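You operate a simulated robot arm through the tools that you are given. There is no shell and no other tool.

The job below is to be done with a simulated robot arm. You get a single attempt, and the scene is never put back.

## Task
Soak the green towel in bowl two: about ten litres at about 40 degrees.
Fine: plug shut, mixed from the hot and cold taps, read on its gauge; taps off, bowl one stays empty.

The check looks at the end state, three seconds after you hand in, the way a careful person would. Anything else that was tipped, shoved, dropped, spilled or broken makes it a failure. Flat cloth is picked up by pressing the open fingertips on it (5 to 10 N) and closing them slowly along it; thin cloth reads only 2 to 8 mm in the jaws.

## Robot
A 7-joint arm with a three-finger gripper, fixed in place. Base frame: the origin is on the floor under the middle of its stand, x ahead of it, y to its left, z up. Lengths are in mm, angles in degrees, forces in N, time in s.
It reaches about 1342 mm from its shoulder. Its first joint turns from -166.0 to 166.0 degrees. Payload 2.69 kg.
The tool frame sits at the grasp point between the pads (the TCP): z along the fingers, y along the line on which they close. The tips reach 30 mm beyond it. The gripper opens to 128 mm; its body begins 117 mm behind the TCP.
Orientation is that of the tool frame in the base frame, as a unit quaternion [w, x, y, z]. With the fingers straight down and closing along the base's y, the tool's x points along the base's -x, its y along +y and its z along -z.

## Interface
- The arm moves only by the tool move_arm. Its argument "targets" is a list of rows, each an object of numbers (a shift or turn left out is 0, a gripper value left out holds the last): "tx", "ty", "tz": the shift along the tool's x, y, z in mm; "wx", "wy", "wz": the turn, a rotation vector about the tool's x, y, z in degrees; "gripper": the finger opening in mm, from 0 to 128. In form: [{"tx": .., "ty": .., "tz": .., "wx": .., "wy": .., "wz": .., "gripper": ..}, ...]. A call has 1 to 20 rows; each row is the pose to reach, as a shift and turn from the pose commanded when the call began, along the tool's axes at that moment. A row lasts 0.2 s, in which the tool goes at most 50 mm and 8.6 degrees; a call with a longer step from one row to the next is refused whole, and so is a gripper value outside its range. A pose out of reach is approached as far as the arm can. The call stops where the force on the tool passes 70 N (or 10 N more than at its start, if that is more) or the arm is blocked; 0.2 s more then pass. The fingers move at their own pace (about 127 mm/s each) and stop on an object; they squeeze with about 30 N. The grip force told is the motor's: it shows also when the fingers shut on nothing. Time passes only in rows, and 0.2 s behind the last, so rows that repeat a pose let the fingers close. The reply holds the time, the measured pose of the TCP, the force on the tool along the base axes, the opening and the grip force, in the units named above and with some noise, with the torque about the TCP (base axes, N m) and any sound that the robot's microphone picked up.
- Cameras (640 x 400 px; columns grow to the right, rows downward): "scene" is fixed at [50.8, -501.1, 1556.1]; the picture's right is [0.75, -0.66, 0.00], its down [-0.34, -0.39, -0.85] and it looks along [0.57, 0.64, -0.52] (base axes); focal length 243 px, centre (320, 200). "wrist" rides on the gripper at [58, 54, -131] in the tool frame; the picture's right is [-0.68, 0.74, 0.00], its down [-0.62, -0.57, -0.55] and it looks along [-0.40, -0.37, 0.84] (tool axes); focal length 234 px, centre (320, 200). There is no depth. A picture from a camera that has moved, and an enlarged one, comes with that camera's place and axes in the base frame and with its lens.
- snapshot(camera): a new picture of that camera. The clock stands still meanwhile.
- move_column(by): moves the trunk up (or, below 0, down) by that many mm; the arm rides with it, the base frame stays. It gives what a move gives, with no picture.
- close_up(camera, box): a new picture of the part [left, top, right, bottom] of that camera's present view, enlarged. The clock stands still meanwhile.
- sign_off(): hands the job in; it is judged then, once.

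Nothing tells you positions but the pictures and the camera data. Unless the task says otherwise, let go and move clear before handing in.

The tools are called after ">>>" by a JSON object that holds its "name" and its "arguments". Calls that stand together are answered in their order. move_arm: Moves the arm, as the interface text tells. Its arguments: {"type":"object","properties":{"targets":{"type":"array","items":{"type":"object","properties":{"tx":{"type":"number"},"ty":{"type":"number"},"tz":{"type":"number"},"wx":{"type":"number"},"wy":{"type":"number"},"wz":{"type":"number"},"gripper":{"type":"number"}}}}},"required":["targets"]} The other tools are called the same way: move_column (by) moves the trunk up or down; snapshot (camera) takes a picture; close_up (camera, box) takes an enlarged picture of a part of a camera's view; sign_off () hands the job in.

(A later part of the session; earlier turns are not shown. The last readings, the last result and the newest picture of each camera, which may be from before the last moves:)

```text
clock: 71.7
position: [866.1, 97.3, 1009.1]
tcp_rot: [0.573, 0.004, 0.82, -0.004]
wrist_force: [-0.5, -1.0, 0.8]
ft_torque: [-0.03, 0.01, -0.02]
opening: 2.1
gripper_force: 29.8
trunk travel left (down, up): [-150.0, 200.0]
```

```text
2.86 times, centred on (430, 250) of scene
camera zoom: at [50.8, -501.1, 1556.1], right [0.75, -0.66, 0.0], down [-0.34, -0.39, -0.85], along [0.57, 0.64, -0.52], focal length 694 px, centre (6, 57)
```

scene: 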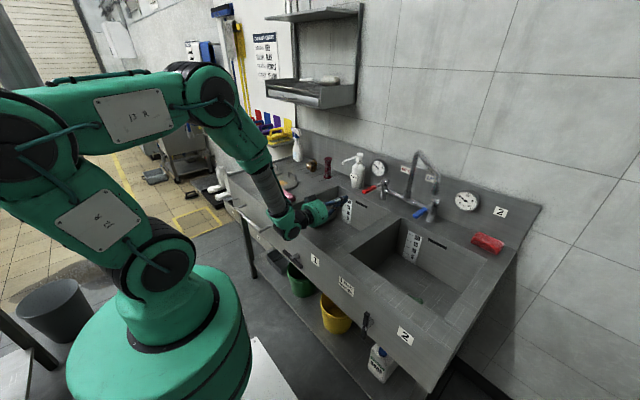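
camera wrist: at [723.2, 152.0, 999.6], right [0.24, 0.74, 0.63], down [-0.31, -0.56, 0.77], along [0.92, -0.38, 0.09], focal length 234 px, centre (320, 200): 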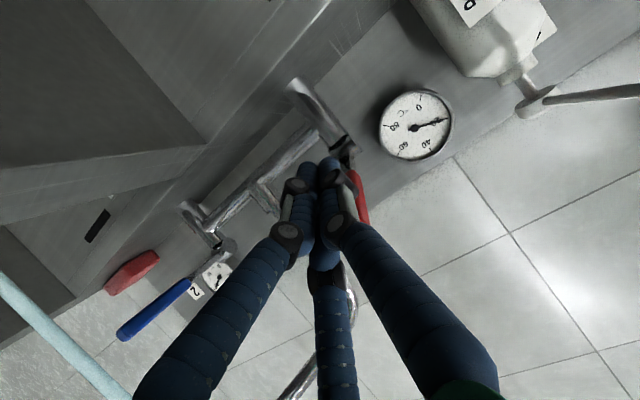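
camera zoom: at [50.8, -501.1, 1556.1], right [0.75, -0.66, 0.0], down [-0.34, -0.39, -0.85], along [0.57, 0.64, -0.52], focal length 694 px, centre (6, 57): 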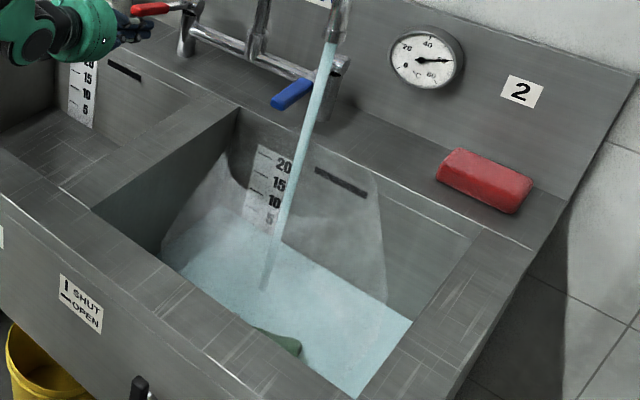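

The bowl is holding water, with the level creeping up at roughly a quarter litre per second. I'll let the hot run.

>>> {"name": "move_arm", "arguments": {"targets": [{"gripper": 0}, {"gripper": 0}, {"gripper": 0}, {"gripper": 0}, {"gripper": 0}, {"gripper": 0}, {"gripper": 0}, {"gripper": 0}, {"gripper": 0}, {"gripper": 0}, {"gripper": 0}, {"gripper": 0}, {"gripper": 0}, {"gripper": 0}, {"gripper": 0}, {"gripper": 0}, {"gripper": 0}, {"gripper": 0}, {"gripper": 0}, {"gripper": 0}]}}

>>> {"name": "close_up", "arguments": {"camera": "scene", "box": [395, 215, 445, 275]}}

>>> {"name": "snapshot", "arguments": {"camera": "scene"}}

```text
clock: 75.9
position: [866.6, 97.4, 1009.0]
tcp_rot: [0.573, 0.003, 0.819, -0.003]
wrist_force: [0.3, 0.3, 0.9]
ft_torque: [-0.02, 0.01, 0.0]
opening: 1.8
gripper_force: 29.9
trunk travel left (down, up): [-150.0, 200.0]
```

```text
6.67 times, centred on (420, 245) of scene
camera zoom: at [50.8, -501.1, 1556.1], right [0.75, -0.66, 0.0], down [-0.34, -0.39, -0.85], along [0.57, 0.64, -0.52], focal length 1619 px, centre (-347, -100)
```

zoom: 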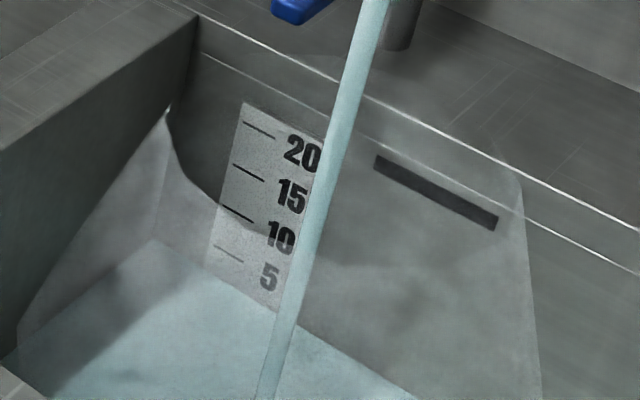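

```text
taken
```

scene: 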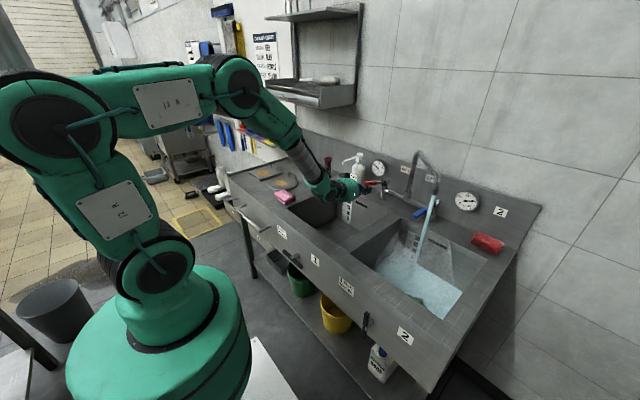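

>>> {"name": "move_arm", "arguments": {"targets": [{"gripper": 0}, {"gripper": 0}, {"gripper": 0}, {"gripper": 0}, {"gripper": 0}, {"gripper": 0}, {"gripper": 0}, {"gripper": 0}, {"gripper": 0}, {"gripper": 0}, {"gripper": 0}, {"gripper": 0}, {"gripper": 0}, {"gripper": 0}, {"gripper": 0}, {"gripper": 0}, {"gripper": 0}, {"gripper": 0}, {"gripper": 0}, {"gripper": 0}]}}

>>> {"name": "move_arm", "arguments": {"targets": [{"gripper": 0}, {"gripper": 0}, {"gripper": 0}, {"gripper": 0}, {"gripper": 0}, {"gripper": 0}, {"gripper": 0}, {"gripper": 0}, {"gripper": 0}, {"gripper": 0}, {"gripper": 0}, {"gripper": 0}, {"gripper": 0}, {"gripper": 0}, {"gripper": 0}]}}

>>> {"name": "close_up", "arguments": {"camera": "scene", "box": [395, 215, 445, 275]}}

>>> {"name": "close_up", "arguments": {"camera": "scene", "box": [340, 180, 520, 320]}}

```text
clock: 80.1
position: [864.5, 97.1, 1009.0]
tcp_rot: [0.574, 0.002, 0.819, -0.002]
wrist_force: [0.8, -0.7, 0.2]
ft_torque: [-0.01, 0.0, 0.05]
opening: 2.4
gripper_force: 30.0
trunk travel left (down, up): [-150.0, 200.0]
```

```text
clock: 83.3
position: [865.1, 96.7, 1010.2]
tcp_rot: [0.572, 0.002, 0.82, -0.003]
wrist_force: [-0.9, 0.3, 0.4]
ft_torque: [0.03, -0.01, -0.02]
opening: 2.2
gripper_force: 29.3
trunk travel left (down, up): [-150.0, 200.0]
```

```text
6.67 times, centred on (420, 245) of scene
camera zoom: at [50.8, -501.1, 1556.1], right [0.75, -0.66, 0.0], down [-0.34, -0.39, -0.85], along [0.57, 0.64, -0.52], focal length 1619 px, centre (-347, -100)
```

zoom: 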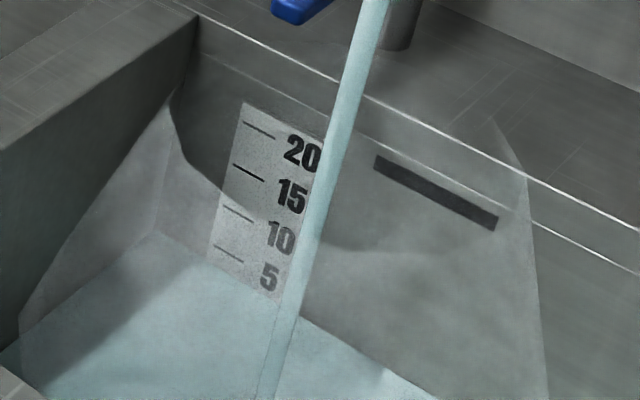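

```text
2.86 times, centred on (430, 250) of scene
camera zoom: at [50.8, -501.1, 1556.1], right [0.75, -0.66, 0.0], down [-0.34, -0.39, -0.85], along [0.57, 0.64, -0.52], focal length 694 px, centre (6, 57)
```

zoom: 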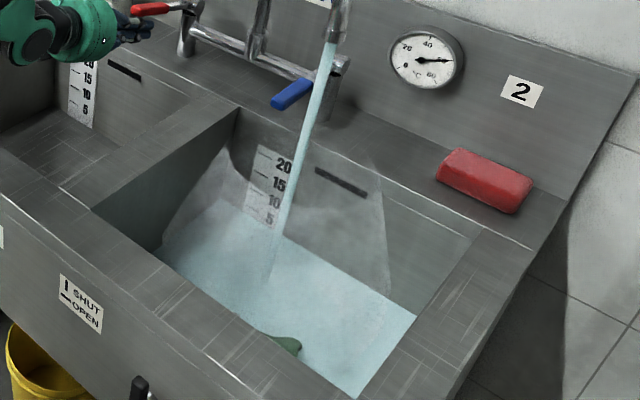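

About 3 L of hot so far (the 5 L mark is still clear of the surface). The lever stays where it's put, so I'll move the fingers above it now, ready to push it shut when the level is right.

>>> {"name": "move_arm", "arguments": {"targets": [{"tz": -33, "gripper": 0}, {"tz": -66}, {"tx": -38, "tz": -80}, {"tx": -75, "tz": -93}, {"tx": -75, "tz": -60}, {"tx": -75, "tz": -27.6}]}}

>>> {"name": "close_up", "arguments": {"camera": "scene", "box": [320, 150, 400, 220]}}

>>> {"name": "close_up", "arguments": {"camera": "scene", "box": [395, 215, 445, 275]}}

```text
clock: 84.7
position: [867.8, 97.6, 1088.9]
tcp_rot: [0.573, 0.003, 0.82, -0.004]
wrist_force: [-0.5, -0.7, 0.0]
ft_torque: [0.02, -0.01, 0.04]
opening: 2.0
gripper_force: 30.0
trunk travel left (down, up): [-150.0, 200.0]
```

```text
5.71 times, centred on (360, 185) of scene
camera zoom: at [50.8, -501.1, 1556.1], right [0.75, -0.66, 0.0], down [-0.34, -0.39, -0.85], along [0.57, 0.64, -0.52], focal length 1388 px, centre (91, 286)
```

zoom: 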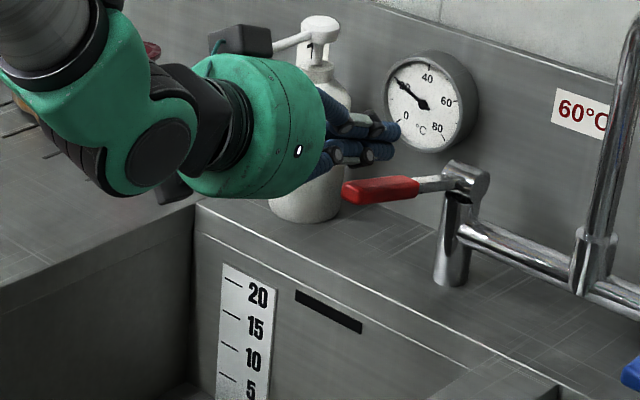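

```text
6.67 times, centred on (420, 245) of scene
camera zoom: at [50.8, -501.1, 1556.1], right [0.75, -0.66, 0.0], down [-0.34, -0.39, -0.85], along [0.57, 0.64, -0.52], focal length 1619 px, centre (-347, -100)
```

zoom: 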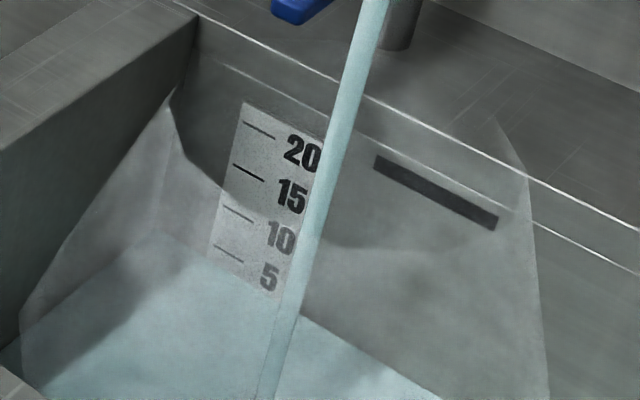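

>>> {"name": "move_arm", "arguments": {"targets": [{"gripper": 0}, {"gripper": 0}, {"gripper": 0}, {"gripper": 0}, {"gripper": 0}, {"gripper": 0}, {"gripper": 0}, {"gripper": 0}, {"gripper": 0}, {"gripper": 0}, {"gripper": 0}, {"gripper": 0}, {"gripper": 0}, {"gripper": 0}, {"gripper": 0}, {"gripper": 0}, {"gripper": 0}, {"gripper": 0}, {"gripper": 0}, {"gripper": 0}]}}

>>> {"name": "move_arm", "arguments": {"targets": [{"gripper": 0}, {"gripper": 0}, {"gripper": 0}, {"gripper": 0}, {"gripper": 0}, {"gripper": 0}, {"gripper": 0}, {"gripper": 0}, {"gripper": 0}, {"gripper": 0}, {"gripper": 0}, {"gripper": 0}, {"gripper": 0}, {"gripper": 0}, {"gripper": 0}]}}

>>> {"name": "close_up", "arguments": {"camera": "scene", "box": [395, 215, 445, 275]}}

```text
clock: 88.9
position: [867.7, 97.6, 1088.7]
tcp_rot: [0.573, 0.003, 0.82, -0.003]
wrist_force: [-0.8, 0.3, 0.7]
ft_torque: [-0.01, -0.01, -0.02]
opening: 2.1
gripper_force: 30.2
trunk travel left (down, up): [-150.0, 200.0]
```

```text
clock: 92.1
position: [868.3, 97.7, 1091.2]
tcp_rot: [0.573, 0.004, 0.82, -0.004]
wrist_force: [-0.2, 0.5, -0.7]
ft_torque: [0.01, 0.0, -0.01]
opening: 2.1
gripper_force: 29.7
trunk travel left (down, up): [-150.0, 200.0]
```

```text
6.67 times, centred on (420, 245) of scene
camera zoom: at [50.8, -501.1, 1556.1], right [0.75, -0.66, 0.0], down [-0.34, -0.39, -0.85], along [0.57, 0.64, -0.52], focal length 1619 px, centre (-347, -100)
```

zoom: 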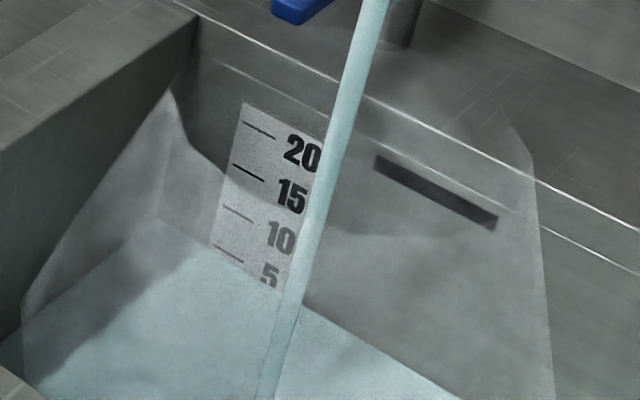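

>>> {"name": "move_arm", "arguments": {"targets": [{"gripper": 0}, {"gripper": 0}, {"gripper": 0}, {"gripper": 0}, {"gripper": 0}, {"gripper": 0}, {"gripper": 0}, {"gripper": 0}, {"gripper": 0}, {"gripper": 0}, {"gripper": 0}, {"gripper": 0}, {"gripper": 0}, {"gripper": 0}, {"gripper": 0}, {"gripper": 0}, {"gripper": 0}, {"gripper": 0}, {"gripper": 0}, {"gripper": 0}]}}

>>> {"name": "close_up", "arguments": {"camera": "scene", "box": [395, 215, 445, 275]}}

```text
clock: 96.3
position: [868.0, 97.3, 1090.1]
tcp_rot: [0.573, 0.002, 0.819, -0.003]
wrist_force: [0.4, 0.1, 0.1]
ft_torque: [-0.01, 0.04, 0.0]
opening: 1.9
gripper_force: 30.9
trunk travel left (down, up): [-150.0, 200.0]
```

```text
6.67 times, centred on (420, 245) of scene
camera zoom: at [50.8, -501.1, 1556.1], right [0.75, -0.66, 0.0], down [-0.34, -0.39, -0.85], along [0.57, 0.64, -0.52], focal length 1619 px, centre (-347, -100)
```

zoom: 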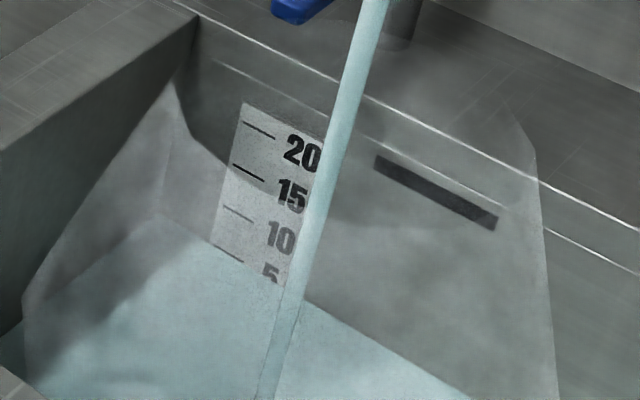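

Just over 5 L of hot. I'll wait a couple more seconds and then push the red lever down shut.

>>> {"name": "move_arm", "arguments": {"targets": [{"gripper": 0}, {"gripper": 0}, {"gripper": 0}, {"gripper": 0}, {"gripper": 0}, {"gripper": 0}, {"gripper": 0}, {"gripper": 0}, {"gripper": 0}, {"gripper": 0}, {"tx": 7.5, "tz": 2.8}, {"tx": 15, "tz": 5.5}, {"tx": 20.6, "tz": 7.6}, {"tx": 26.3, "tz": 9.7}, {"tx": 31.9, "tz": 11.7}, {"tx": 36.6, "tz": 13.5}, {"tx": 41.3, "tz": 15.2}, {"tx": 45, "tz": 16.6}, {"tx": 48, "tz": 17.6}]}}

>>> {"name": "close_up", "arguments": {"camera": "scene", "box": [320, 130, 480, 250]}}

>>> {"name": "close_up", "arguments": {"camera": "scene", "box": [395, 215, 445, 275]}}

```text
clock: 100.3
position: [866.0, 97.1, 1039.5]
tcp_rot: [0.573, 0.003, 0.82, -0.003]
wrist_force: [0.6, 0.1, 0.4]
ft_torque: [0.04, 0.01, 0.02]
opening: 2.2
gripper_force: 30.0
trunk travel left (down, up): [-150.0, 200.0]
```

```text
3.33 times, centred on (400, 190) of scene
camera zoom: at [50.8, -501.1, 1556.1], right [0.75, -0.66, 0.0], down [-0.34, -0.39, -0.85], along [0.57, 0.64, -0.52], focal length 810 px, centre (53, 233)
```

zoom: 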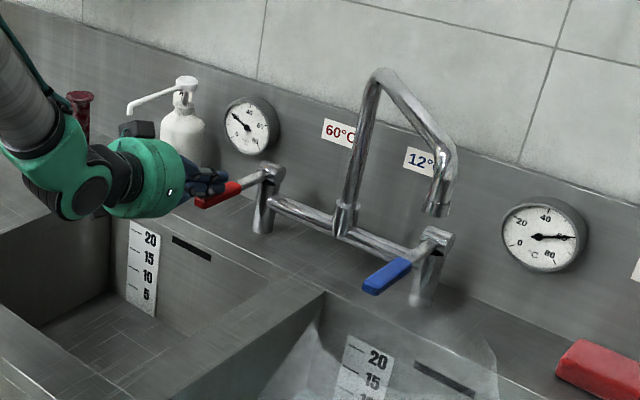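

```text
6.67 times, centred on (420, 245) of scene
camera zoom: at [50.8, -501.1, 1556.1], right [0.75, -0.66, 0.0], down [-0.34, -0.39, -0.85], along [0.57, 0.64, -0.52], focal length 1619 px, centre (-347, -100)
```

zoom: 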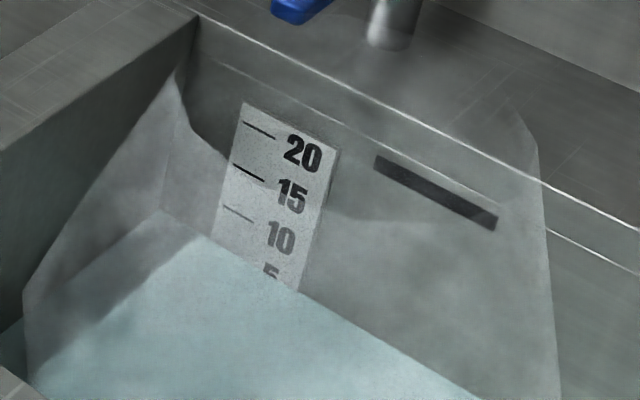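

The hot stream has stopped at about 5.8 L. I'll press the lever gently onto its closed stop to be sure.

>>> {"name": "move_arm", "arguments": {"targets": [{"tx": 2, "tz": 0.7, "gripper": 0}, {"tx": 4, "tz": 1.4}, {"tx": 6, "tz": 2.1}]}}

>>> {"name": "close_up", "arguments": {"camera": "scene", "box": [340, 155, 450, 235]}}

```text
clock: 101.1
position: [865.1, 98.1, 1032.0]
tcp_rot: [0.573, 0.002, 0.819, -0.003]
wrist_force: [-1.3, -0.2, 1.4]
ft_torque: [-0.02, -0.02, -0.02]
opening: 2.0
gripper_force: 29.9
trunk travel left (down, up): [-150.0, 200.0]
```

```text
5.00 times, centred on (395, 195) of scene
camera zoom: at [50.8, -501.1, 1556.1], right [0.75, -0.66, 0.0], down [-0.34, -0.39, -0.85], along [0.57, 0.64, -0.52], focal length 1214 px, centre (-55, 225)
```

zoom: 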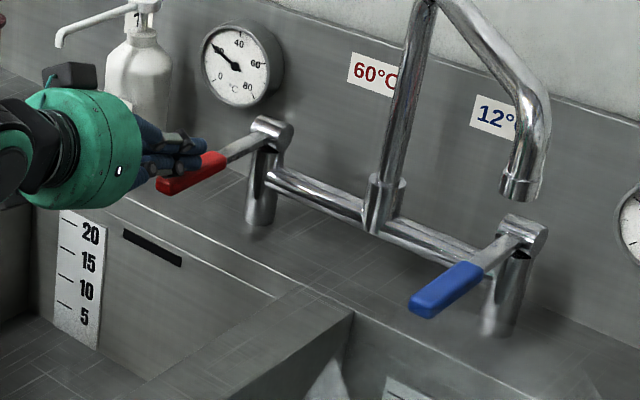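

>>> {"name": "close_up", "arguments": {"camera": "scene", "box": [365, 170, 405, 205]}}

```text
11.43 times, centred on (385, 188) of scene
camera zoom: at [50.8, -501.1, 1556.1], right [0.75, -0.66, 0.0], down [-0.34, -0.39, -0.85], along [0.57, 0.64, -0.52], focal length 2776 px, centre (-423, 343)
```

zoom: 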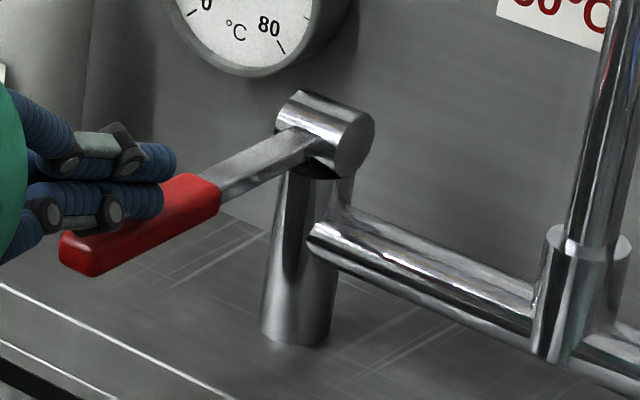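

The red lever is exactly back in its original closed position. Now the cold: I'll move over in front of the blue lever, keeping below and in front of the spout.

>>> {"name": "move_arm", "arguments": {"targets": [{"tx": -3, "tz": -35, "gripper": 0}, {"tx": 0, "tz": -70}, {"tx": 4.4, "ty": -40, "tz": -79}, {"tx": 8.8, "ty": -81, "tz": -88}, {"tx": 13.2, "ty": -122, "tz": -97}, {"tx": 17.6, "ty": -162, "tz": -106}, {"tx": 22, "ty": -203, "tz": -115}, {"tx": 26.2, "ty": -243, "tz": -123.5}, {"tx": 46, "ty": -243, "tz": -105}, {"tx": 66.2, "ty": -243, "tz": -87.5}, {"tx": 66.2, "ty": -243, "tz": -87.5}]}}

>>> {"name": "snapshot", "arguments": {"camera": "wrist"}}

>>> {"name": "close_up", "arguments": {"camera": "scene", "box": [320, 130, 480, 250]}}

```text
clock: 103.5
position: [762.0, -17.6, 1007.5]
tcp_rot: [0.569, 0.072, 0.819, -0.032]
wrist_force: [0.6, 0.2, -1.1]
ft_torque: [0.0, -0.02, 0.0]
opening: 2.2
gripper_force: 30.0
out of reach, approached as far as the arm can: row 4, 5, 6, 7, 8, 9, 10, 11
trunk travel left (down, up): [-150.0, 200.0]
```

```text
taken
camera wrist: at [629.2, 55.8, 998.6], right [0.34, 0.67, 0.66], down [-0.38, -0.54, 0.75], along [0.86, -0.51, 0.07], focal length 234 px, centre (320, 200)
```

wrist: 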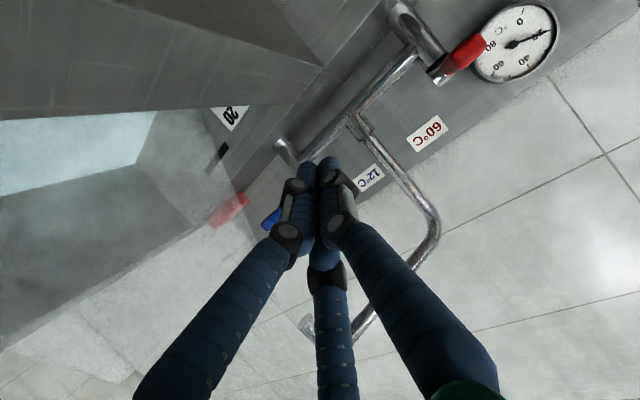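

```text
3.33 times, centred on (400, 190) of scene
camera zoom: at [50.8, -501.1, 1556.1], right [0.75, -0.66, 0.0], down [-0.34, -0.39, -0.85], along [0.57, 0.64, -0.52], focal length 810 px, centre (53, 233)
```

zoom: 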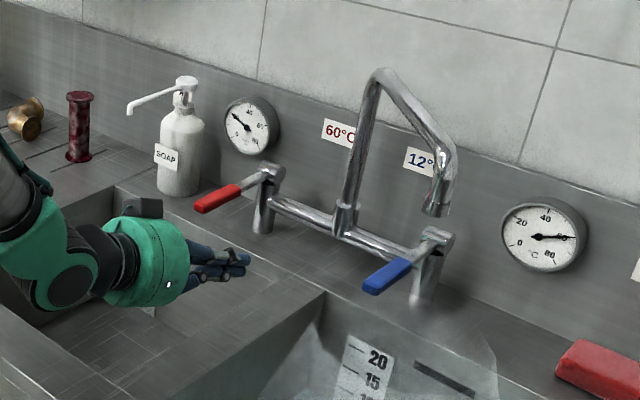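

The arm couldn't hold exactly straight-ahead pointing there and yawed a bit to the right. I'll accept that and let the hand yaw with the arm as I move to the blue lever.

>>> {"name": "move_arm", "arguments": {"targets": [{"tx": -1.3, "ty": -30, "tz": 4.5, "wx": 2.6, "wy": 0, "wz": 1, "gripper": 0}, {"tx": -2.6, "ty": -60, "tz": 9, "wx": 5.2, "wy": -0.1, "wz": 1.9}, {"tx": -4, "ty": -90, "tz": 13.5, "wx": 7.6, "wy": -0.2, "wz": 2.8}, {"tx": -5.3, "ty": -120.7, "tz": 18.1, "wx": 10.2, "wy": -0.3, "wz": 3.8}, {"tx": -5.3, "ty": -120.7, "tz": 18.1, "wx": 10.2, "wy": -0.3, "wz": 3.8}]}}

>>> {"name": "snapshot", "arguments": {"camera": "wrist"}}

>>> {"name": "close_up", "arguments": {"camera": "scene", "box": [320, 130, 480, 250]}}

```text
clock: 104.7
position: [765.2, -143.3, 1000.0]
tcp_rot: [0.563, 0.149, 0.809, -0.085]
wrist_force: [-0.4, 0.0, 0.7]
ft_torque: [-0.02, -0.04, 0.0]
opening: 2.1
gripper_force: 30.3
trunk travel left (down, up): [-150.0, 200.0]
```

```text
taken
camera wrist: at [648.1, -43.4, 992.2], right [0.46, 0.6, 0.66], down [-0.48, -0.45, 0.75], along [0.75, -0.66, 0.07], focal length 234 px, centre (320, 200)
```

wrist: 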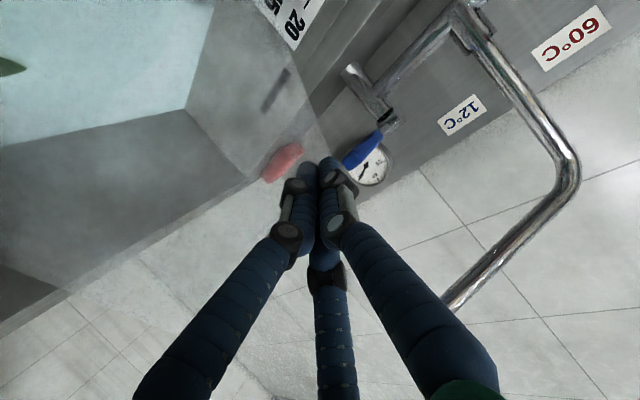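

```text
3.33 times, centred on (400, 190) of scene
camera zoom: at [50.8, -501.1, 1556.1], right [0.75, -0.66, 0.0], down [-0.34, -0.39, -0.85], along [0.57, 0.64, -0.52], focal length 810 px, centre (53, 233)
```

zoom: 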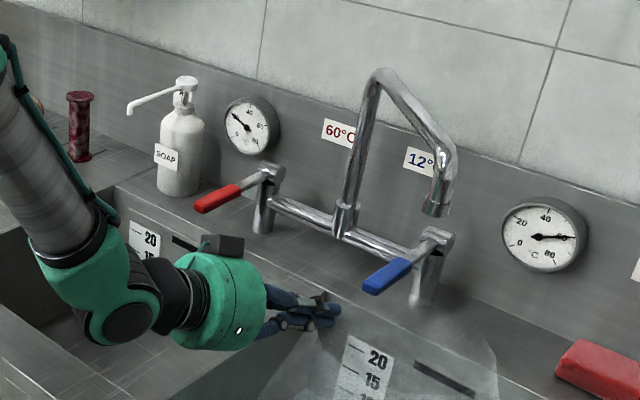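

Aligned with the blue lever (grip end near (858, −160, 997)). I'll slide the fingertips under it from slightly left and lift it the same amount.

>>> {"name": "move_arm", "arguments": {"targets": [{"tx": 1, "ty": 26.2, "tz": 0, "gripper": 0}, {"tx": 2, "ty": 26.2, "tz": 33}, {"tx": 3, "ty": 26.2, "tz": 66}, {"tx": 4.2, "ty": 26.2, "tz": 99}, {"tx": 4.2, "ty": 26.2, "tz": 99}, {"tx": -5.5, "ty": 26.8, "tz": 96.4}, {"tx": -15.2, "ty": 27.4, "tz": 93.8}, {"tx": -24.9, "ty": 28.1, "tz": 91.2}, {"tx": -34.6, "ty": 28.7, "tz": 89}, {"tx": -42, "ty": 29, "tz": 87.5}]}}

>>> {"name": "close_up", "arguments": {"camera": "scene", "box": [340, 140, 500, 260]}}

>>> {"name": "snapshot", "arguments": {"camera": "wrist"}}

```text
clock: 106.9
position: [866.5, -148.0, 1010.6]
tcp_rot: [0.564, 0.149, 0.808, -0.086]
wrist_force: [-0.9, 0.0, -0.2]
ft_torque: [-0.02, 0.01, 0.01]
opening: 2.1
gripper_force: 30.2
trunk travel left (down, up): [-150.0, 200.0]
```

```text
3.33 times, centred on (420, 200) of scene
camera zoom: at [50.8, -501.1, 1556.1], right [0.75, -0.66, 0.0], down [-0.34, -0.39, -0.85], along [0.57, 0.64, -0.52], focal length 810 px, centre (-13, 200)
```

zoom: 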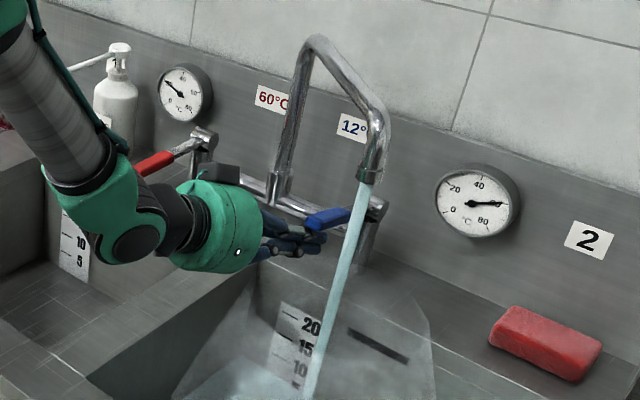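

```text
taken
camera wrist: at [749.7, -49.8, 1003.4], right [0.46, 0.6, 0.66], down [-0.48, -0.45, 0.75], along [0.75, -0.66, 0.08], focal length 234 px, centre (320, 200)
```

wrist: 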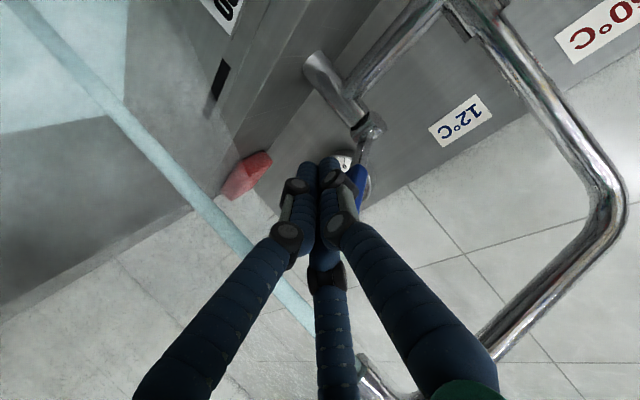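

Cold water is running and the hot lever stays down. I'll bring the fingers above the blue lever now, ready to close it.

>>> {"name": "move_arm", "arguments": {"targets": [{"tz": -33, "gripper": 0}, {"tz": -66}, {"tx": -37.5, "ty": 1.2, "tz": -80}, {"tx": -75, "ty": 2.4, "tz": -94}, {"tx": -75, "ty": 2.4, "tz": -60}, {"tx": -75, "ty": 2.4, "tz": -28.3}, {"tx": -75, "ty": 2.4, "tz": -28.3}]}}

>>> {"name": "close_up", "arguments": {"camera": "scene", "box": [340, 140, 500, 260]}}

>>> {"name": "close_up", "arguments": {"camera": "scene", "box": [395, 215, 445, 275]}}

>>> {"name": "close_up", "arguments": {"camera": "scene", "box": [446, 184, 486, 218]}}

```text
clock: 108.5
position: [867.1, -148.8, 1089.4]
tcp_rot: [0.562, 0.15, 0.809, -0.086]
wrist_force: [0.7, 0.4, -1.7]
ft_torque: [0.0, -0.05, 0.0]
opening: 2.0
gripper_force: 29.8
trunk travel left (down, up): [-150.0, 200.0]
```

```text
3.33 times, centred on (420, 200) of scene
camera zoom: at [50.8, -501.1, 1556.1], right [0.75, -0.66, 0.0], down [-0.34, -0.39, -0.85], along [0.57, 0.64, -0.52], focal length 810 px, centre (-13, 200)
```

zoom: 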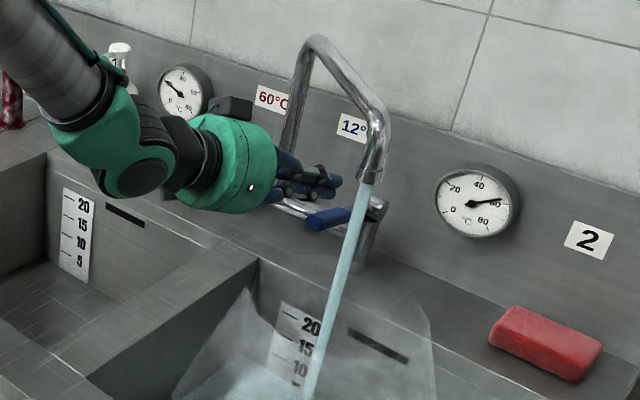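

```text
6.67 times, centred on (420, 245) of scene
camera zoom: at [50.8, -501.1, 1556.1], right [0.75, -0.66, 0.0], down [-0.34, -0.39, -0.85], along [0.57, 0.64, -0.52], focal length 1619 px, centre (-347, -100)
```

zoom: 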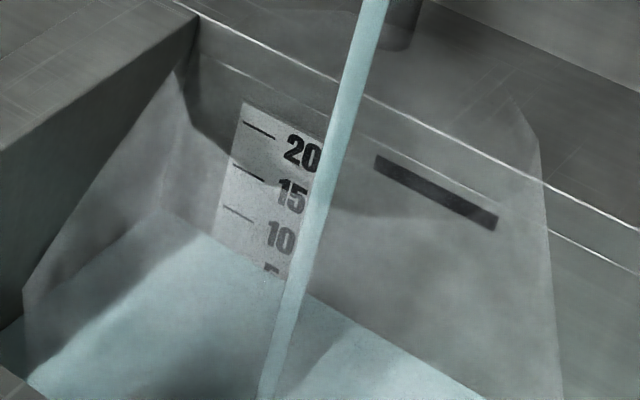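

```text
11.76 times, centred on (466, 201) of scene
camera zoom: at [50.8, -501.1, 1556.1], right [0.75, -0.66, 0.0], down [-0.34, -0.39, -0.85], along [0.57, 0.64, -0.52], focal length 2857 px, centre (-1398, 188)
```

zoom: 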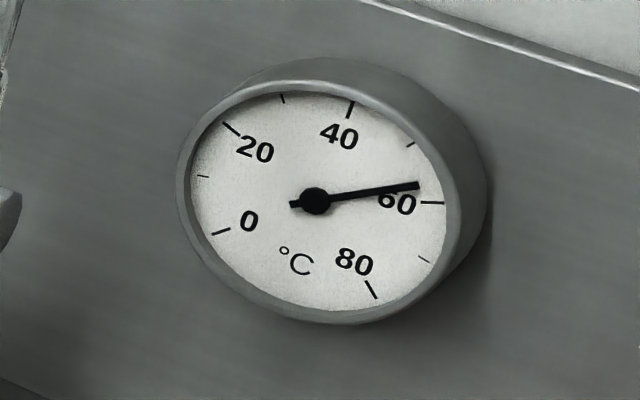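

Gauge 2 has started falling (about 57) with roughly 6.2 L in the bowl, as expected. I'll let the cold run.

>>> {"name": "move_arm", "arguments": {"targets": [{"gripper": 0}, {"gripper": 0}, {"gripper": 0}, {"gripper": 0}, {"gripper": 0}, {"gripper": 0}, {"gripper": 0}, {"gripper": 0}, {"gripper": 0}, {"gripper": 0}, {"gripper": 0}, {"gripper": 0}, {"gripper": 0}, {"gripper": 0}, {"gripper": 0}, {"gripper": 0}, {"gripper": 0}, {"gripper": 0}, {"gripper": 0}, {"gripper": 0}]}}

>>> {"name": "move_arm", "arguments": {"targets": [{"gripper": 0}, {"gripper": 0}, {"gripper": 0}, {"gripper": 0}, {"gripper": 0}, {"gripper": 0}, {"gripper": 0}, {"gripper": 0}, {"gripper": 0}, {"gripper": 0}, {"gripper": 0}, {"gripper": 0}, {"gripper": 0}, {"gripper": 0}, {"gripper": 0}, {"gripper": 0}, {"gripper": 0}, {"gripper": 0}]}}

>>> {"name": "close_up", "arguments": {"camera": "scene", "box": [395, 215, 445, 275]}}

>>> {"name": "close_up", "arguments": {"camera": "scene", "box": [446, 184, 486, 218]}}

```text
clock: 112.7
position: [865.8, -148.0, 1091.8]
tcp_rot: [0.563, 0.149, 0.808, -0.085]
wrist_force: [0.3, 0.3, -0.1]
ft_torque: [-0.01, 0.0, -0.02]
opening: 2.0
gripper_force: 30.2
trunk travel left (down, up): [-150.0, 200.0]
```

```text
clock: 116.5
position: [866.3, -148.7, 1091.0]
tcp_rot: [0.563, 0.149, 0.808, -0.085]
wrist_force: [0.2, 0.0, -0.4]
ft_torque: [0.0, -0.02, 0.01]
opening: 2.4
gripper_force: 29.8
trunk travel left (down, up): [-150.0, 200.0]
```

```text
6.67 times, centred on (420, 245) of scene
camera zoom: at [50.8, -501.1, 1556.1], right [0.75, -0.66, 0.0], down [-0.34, -0.39, -0.85], along [0.57, 0.64, -0.52], focal length 1619 px, centre (-347, -100)
```

zoom: 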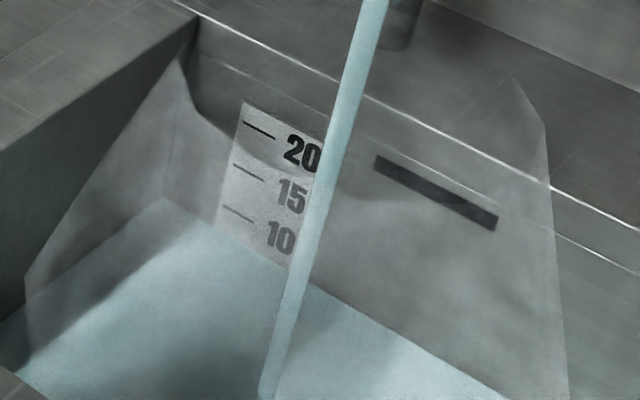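

```text
11.76 times, centred on (466, 201) of scene
camera zoom: at [50.8, -501.1, 1556.1], right [0.75, -0.66, 0.0], down [-0.34, -0.39, -0.85], along [0.57, 0.64, -0.52], focal length 2857 px, centre (-1398, 188)
```

zoom: 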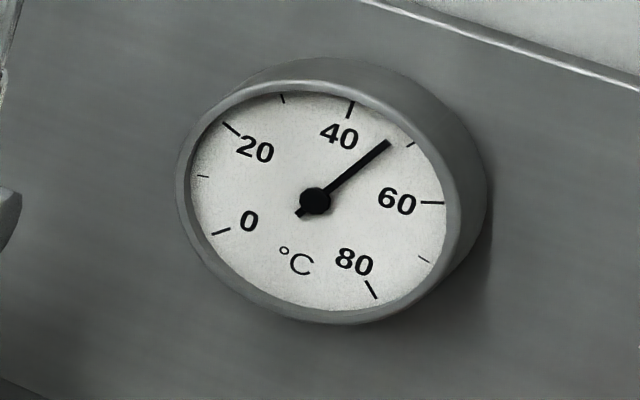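

About 7.3 L at roughly 48. Continuing.

>>> {"name": "move_arm", "arguments": {"targets": [{"gripper": 0}, {"gripper": 0}, {"gripper": 0}, {"gripper": 0}, {"gripper": 0}, {"gripper": 0}, {"gripper": 0}, {"gripper": 0}, {"gripper": 0}, {"gripper": 0}, {"gripper": 0}, {"gripper": 0}, {"gripper": 0}, {"gripper": 0}, {"gripper": 0}, {"gripper": 0}, {"gripper": 0}, {"gripper": 0}, {"gripper": 0}, {"gripper": 0}]}}

>>> {"name": "move_arm", "arguments": {"targets": [{"gripper": 0}, {"gripper": 0}, {"gripper": 0}, {"gripper": 0}, {"gripper": 0}, {"gripper": 0}, {"gripper": 0}, {"gripper": 0}, {"gripper": 0}, {"gripper": 0}, {"gripper": 0}, {"gripper": 0}, {"gripper": 0}, {"gripper": 0}, {"gripper": 0}, {"gripper": 0}]}}

>>> {"name": "close_up", "arguments": {"camera": "scene", "box": [395, 215, 445, 275]}}

>>> {"name": "close_up", "arguments": {"camera": "scene", "box": [446, 184, 486, 218]}}

```text
clock: 120.7
position: [866.1, -149.0, 1090.6]
tcp_rot: [0.563, 0.149, 0.808, -0.085]
wrist_force: [-0.1, 0.2, -0.3]
ft_torque: [-0.02, -0.01, 0.02]
opening: 2.1
gripper_force: 30.1
trunk travel left (down, up): [-150.0, 200.0]
```

```text
clock: 124.1
position: [865.9, -148.1, 1091.7]
tcp_rot: [0.564, 0.148, 0.808, -0.085]
wrist_force: [-0.2, 0.5, 0.3]
ft_torque: [0.02, 0.0, 0.02]
opening: 2.4
gripper_force: 29.8
trunk travel left (down, up): [-150.0, 200.0]
```

```text
6.67 times, centred on (420, 245) of scene
camera zoom: at [50.8, -501.1, 1556.1], right [0.75, -0.66, 0.0], down [-0.34, -0.39, -0.85], along [0.57, 0.64, -0.52], focal length 1619 px, centre (-347, -100)
```

zoom: 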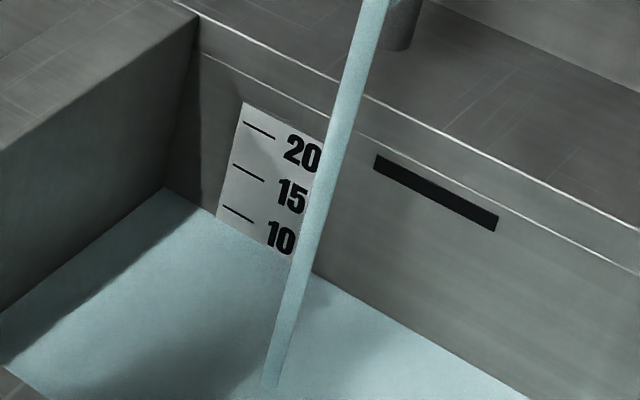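

```text
11.76 times, centred on (466, 201) of scene
camera zoom: at [50.8, -501.1, 1556.1], right [0.75, -0.66, 0.0], down [-0.34, -0.39, -0.85], along [0.57, 0.64, -0.52], focal length 2857 px, centre (-1398, 188)
```

zoom: 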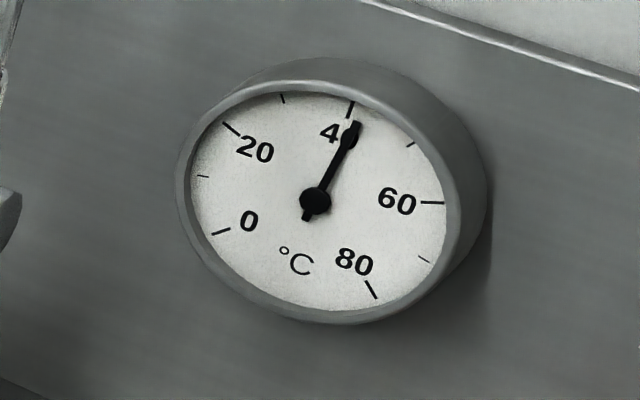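

About 8.6 L at just under 42. I'll let a little more cold in (to about 9.3 L) and then push the blue lever shut, leaving room for a short hot top-up.

>>> {"name": "move_arm", "arguments": {"targets": [{"gripper": 0}, {"gripper": 0}, {"gripper": 0}, {"gripper": 0}, {"gripper": 0}]}}

>>> {"name": "move_arm", "arguments": {"targets": [{"gripper": 0}, {"gripper": 0}, {"gripper": 0}, {"gripper": 0}, {"gripper": 0}, {"gripper": 0}, {"gripper": 0}, {"gripper": 0}, {"gripper": 0}, {"gripper": 0}, {"gripper": 0}, {"tx": 7.5, "ty": -0.2, "tz": 2.8}, {"tx": 15, "ty": -0.5, "tz": 5.7}, {"tx": 20.6, "ty": -0.7, "tz": 7.8}, {"tx": 26.2, "ty": -0.8, "tz": 9.9}, {"tx": 31.8, "ty": -1, "tz": 12}, {"tx": 37.5, "ty": -1.2, "tz": 14.1}, {"tx": 43.1, "ty": -1.4, "tz": 16.3}, {"tx": 48.7, "ty": -1.6, "tz": 18.4}, {"tx": 53.4, "ty": -1.7, "tz": 20.1}]}}

>>> {"name": "close_up", "arguments": {"camera": "scene", "box": [340, 140, 500, 260]}}

>>> {"name": "close_up", "arguments": {"camera": "scene", "box": [395, 215, 445, 275]}}

>>> {"name": "close_up", "arguments": {"camera": "scene", "box": [446, 184, 486, 218]}}

>>> {"name": "close_up", "arguments": {"camera": "scene", "box": [415, 190, 455, 225]}}

```text
clock: 125.3
position: [867.6, -147.6, 1091.9]
tcp_rot: [0.564, 0.149, 0.808, -0.085]
wrist_force: [-0.4, 0.4, 0.4]
ft_torque: [0.02, 0.02, 0.01]
opening: 2.0
gripper_force: 29.9
trunk travel left (down, up): [-150.0, 200.0]
```

```text
clock: 129.5
position: [866.8, -148.9, 1033.5]
tcp_rot: [0.564, 0.148, 0.808, -0.084]
wrist_force: [0.9, -0.1, 1.4]
ft_torque: [-0.02, -0.03, -0.08]
opening: 2.1
gripper_force: 29.7
trunk travel left (down, up): [-150.0, 200.0]
```

```text
3.33 times, centred on (420, 200) of scene
camera zoom: at [50.8, -501.1, 1556.1], right [0.75, -0.66, 0.0], down [-0.34, -0.39, -0.85], along [0.57, 0.64, -0.52], focal length 810 px, centre (-13, 200)
```

zoom: 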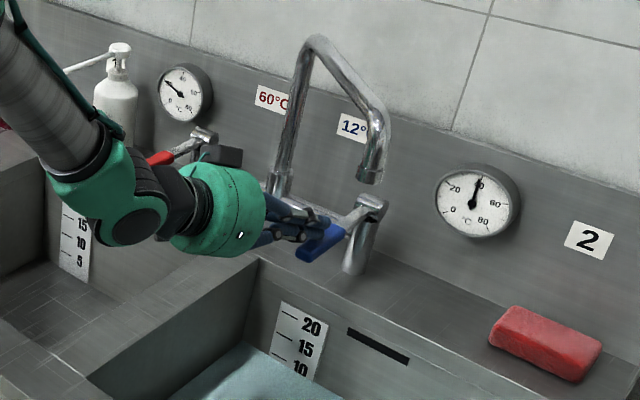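

```text
6.67 times, centred on (420, 245) of scene
camera zoom: at [50.8, -501.1, 1556.1], right [0.75, -0.66, 0.0], down [-0.34, -0.39, -0.85], along [0.57, 0.64, -0.52], focal length 1619 px, centre (-347, -100)
```

zoom: 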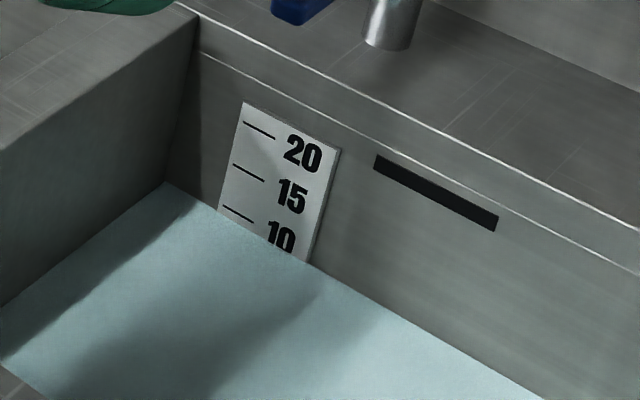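

```text
11.76 times, centred on (466, 201) of scene
camera zoom: at [50.8, -501.1, 1556.1], right [0.75, -0.66, 0.0], down [-0.34, -0.39, -0.85], along [0.57, 0.64, -0.52], focal length 2857 px, centre (-1398, 188)
```

zoom: 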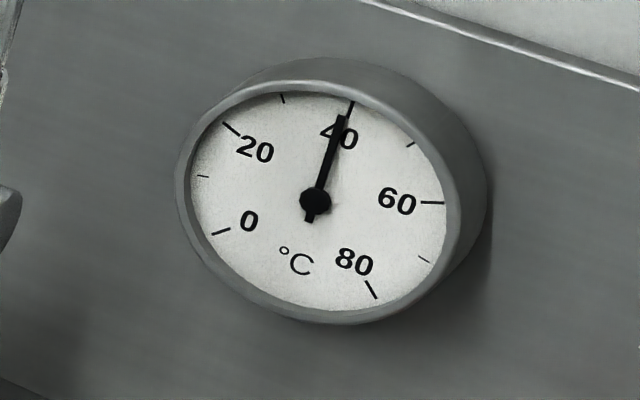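

```text
11.43 times, centred on (435, 208) of scene
camera zoom: at [50.8, -501.1, 1556.1], right [0.75, -0.66, 0.0], down [-0.34, -0.39, -0.85], along [0.57, 0.64, -0.52], focal length 2776 px, centre (-994, 114)
```

zoom: 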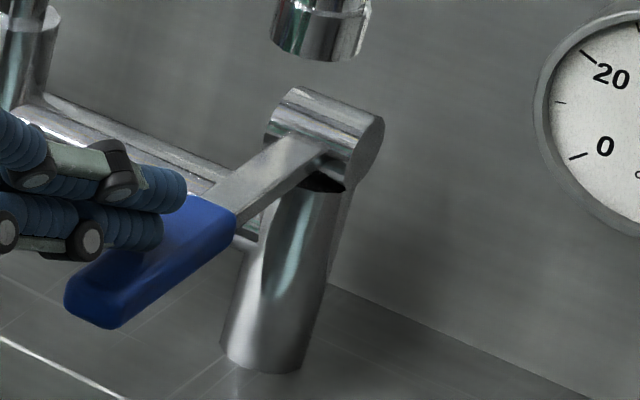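

Cold is off with the blue lever back at its original position: about 9.2 L at just under 40. A short hot top-up of around 0.7 L will bring it to about 10 L at 40–41, so I'll go back to the red lever.

>>> {"name": "move_arm", "arguments": {"targets": [{"tx": -4, "tz": -35, "gripper": 0}, {"tx": 0, "tz": -70}, {"tx": 17, "ty": 36, "tz": -86, "wx": -1.6, "wy": 0, "wz": -0.6}, {"tx": 35, "ty": 72, "tz": -102, "wx": -3.1, "wy": 0.1, "wz": -1.2}, {"tx": 52, "ty": 108, "tz": -118, "wx": -4.7, "wy": 0.1, "wz": -1.8}, {"tx": 70, "ty": 144, "tz": -134, "wx": -6.3, "wy": 0.2, "wz": -2.3}, {"tx": 87, "ty": 180, "tz": -150, "wx": -7.8, "wy": 0.2, "wz": -2.9}, {"tx": 104.4, "ty": 215.2, "tz": -164.9, "wx": -9.4, "wy": 0.3, "wz": -3.5}, {"tx": 104.4, "ty": 215.2, "tz": -164.9, "wx": -9.4, "wy": 0.3, "wz": -3.5}]}}

>>> {"name": "snapshot", "arguments": {"camera": "wrist"}}

>>> {"name": "close_up", "arguments": {"camera": "scene", "box": [300, 140, 460, 260]}}

```text
clock: 131.5
position: [756.6, 120.5, 998.3]
tcp_rot: [0.568, 0.077, 0.818, -0.036]
wrist_force: [0.3, -0.7, -0.5]
ft_torque: [-0.03, 0.01, -0.03]
opening: 2.3
gripper_force: 29.8
trunk travel left (down, up): [-150.0, 200.0]
```

```text
taken
camera wrist: at [623.4, 197.4, 990.0], right [0.35, 0.67, 0.66], down [-0.39, -0.53, 0.75], along [0.85, -0.52, 0.07], focal length 234 px, centre (320, 200)
```

wrist: 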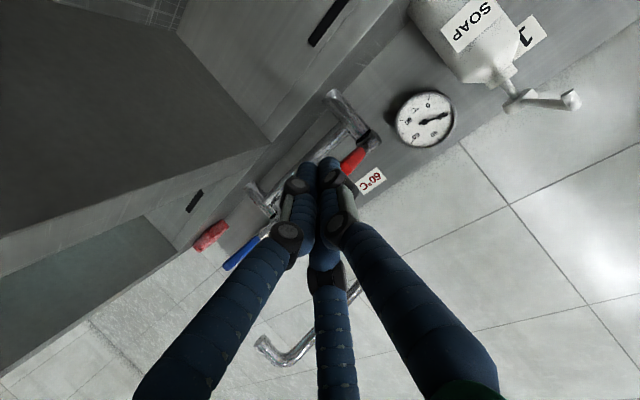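

```text
3.33 times, centred on (380, 200) of scene
camera zoom: at [50.8, -501.1, 1556.1], right [0.75, -0.66, 0.0], down [-0.34, -0.39, -0.85], along [0.57, 0.64, -0.52], focal length 810 px, centre (120, 200)
```

zoom: 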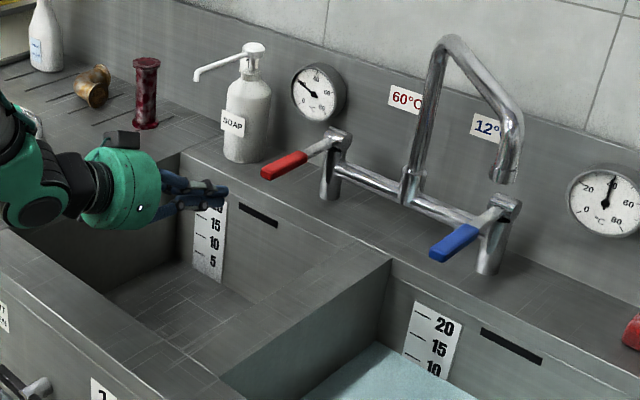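

In position under the red lever again. I'll lift it briefly for the top-up.

>>> {"name": "move_arm", "arguments": {"targets": [{"tx": -1, "tz": 37, "gripper": 0}, {"tx": -2, "tz": 74}, {"tx": -3.1, "tz": 111.5}, {"tx": -12.5, "ty": 0.3, "tz": 108}, {"tx": -22, "ty": 0.6, "tz": 105.5}, {"tx": -31.5, "ty": 0.9, "tz": 103}, {"tx": -41, "ty": 1.2, "tz": 101.5}, {"tx": -50, "ty": 1.4, "tz": 100}]}}

>>> {"name": "close_up", "arguments": {"camera": "scene", "box": [320, 130, 480, 250]}}

```text
clock: 133.3
position: [866.4, 103.5, 1012.3]
tcp_rot: [0.568, 0.077, 0.818, -0.035]
wrist_force: [-0.4, -0.1, -1.0]
ft_torque: [0.0, 0.02, -0.01]
opening: 2.2
gripper_force: 30.2
trunk travel left (down, up): [-150.0, 200.0]
```

```text
3.33 times, centred on (400, 190) of scene
camera zoom: at [50.8, -501.1, 1556.1], right [0.75, -0.66, 0.0], down [-0.34, -0.39, -0.85], along [0.57, 0.64, -0.52], focal length 810 px, centre (53, 233)
```

zoom: 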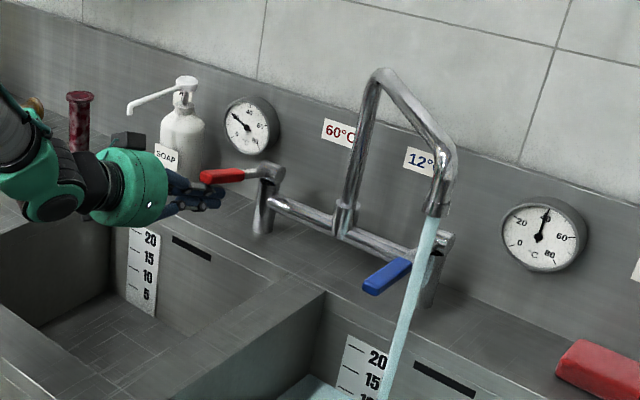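

Hot is flowing. I'll move over the top of the lever and push it shut in one sequence.

>>> {"name": "move_arm", "arguments": {"targets": [{"gripper": 0}, {"gripper": 0}, {"gripper": 0}, {"gripper": 0}, {"gripper": 0}, {"tz": -33}, {"tz": -66}, {"tx": -37.4, "ty": 1.1, "tz": -80}, {"tx": -74.8, "ty": 2.3, "tz": -94}, {"tx": -74.8, "ty": 2.3, "tz": -60}, {"tx": -74.8, "ty": 2.3, "tz": -28}, {"tx": -67, "ty": 2, "tz": -25.2}, {"tx": -59.8, "ty": 1.8, "tz": -22.4}, {"tx": -50.5, "ty": 1.5, "tz": -18.9}, {"tx": -43, "ty": 1.3, "tz": -16.1}, {"tx": -36.5, "ty": 1.1, "tz": -13.7}, {"tx": -29.9, "ty": 0.9, "tz": -11.2}, {"tx": -25.2, "ty": 0.8, "tz": -9.5}, {"tx": -20.5, "ty": 0.6, "tz": -7.7}]}}

>>> {"name": "close_up", "arguments": {"camera": "scene", "box": [320, 130, 480, 250]}}

>>> {"name": "close_up", "arguments": {"camera": "scene", "box": [395, 215, 445, 275]}}

>>> {"name": "close_up", "arguments": {"camera": "scene", "box": [446, 184, 486, 218]}}

>>> {"name": "close_up", "arguments": {"camera": "scene", "box": [365, 170, 405, 205]}}

```text
clock: 137.3
position: [868.4, 103.0, 1033.6]
tcp_rot: [0.568, 0.077, 0.819, -0.035]
wrist_force: [-0.3, 0.1, -0.4]
ft_torque: [-0.02, 0.01, -0.01]
opening: 2.3
gripper_force: 30.2
trunk travel left (down, up): [-150.0, 200.0]
```

```text
3.33 times, centred on (400, 190) of scene
camera zoom: at [50.8, -501.1, 1556.1], right [0.75, -0.66, 0.0], down [-0.34, -0.39, -0.85], along [0.57, 0.64, -0.52], focal length 810 px, centre (53, 233)
```

zoom: 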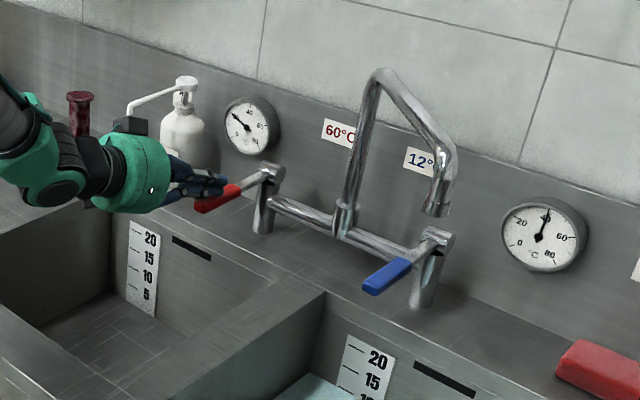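

```text
6.67 times, centred on (420, 245) of scene
camera zoom: at [50.8, -501.1, 1556.1], right [0.75, -0.66, 0.0], down [-0.34, -0.39, -0.85], along [0.57, 0.64, -0.52], focal length 1619 px, centre (-347, -100)
```

zoom: 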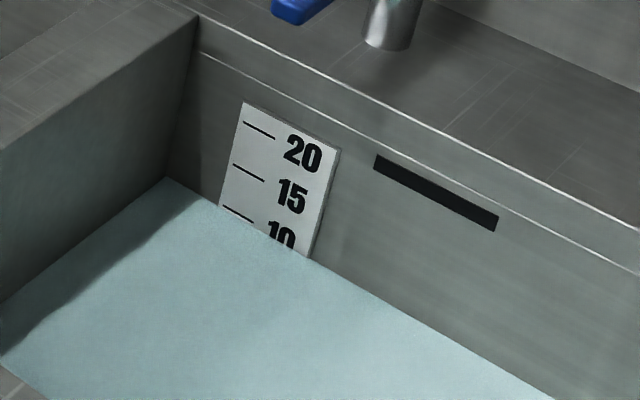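

```text
11.76 times, centred on (466, 201) of scene
camera zoom: at [50.8, -501.1, 1556.1], right [0.75, -0.66, 0.0], down [-0.34, -0.39, -0.85], along [0.57, 0.64, -0.52], focal length 2857 px, centre (-1398, 188)
```

zoom: 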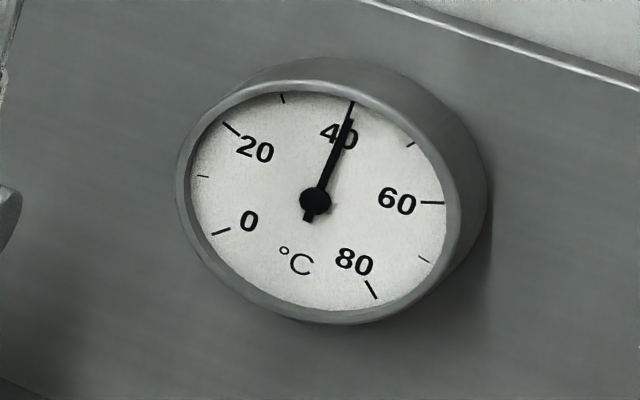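

```text
11.43 times, centred on (385, 188) of scene
camera zoom: at [50.8, -501.1, 1556.1], right [0.75, -0.66, 0.0], down [-0.34, -0.39, -0.85], along [0.57, 0.64, -0.52], focal length 2776 px, centre (-423, 343)
```

zoom: 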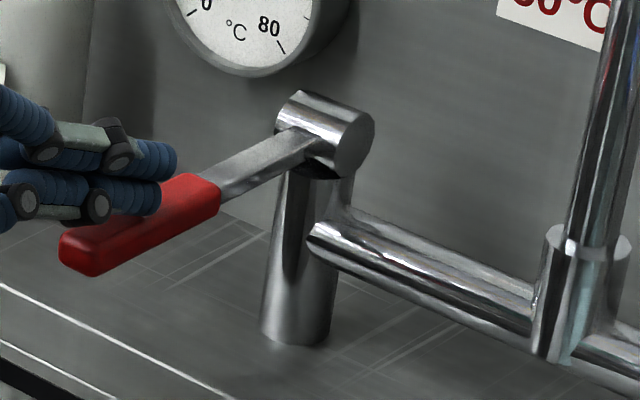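

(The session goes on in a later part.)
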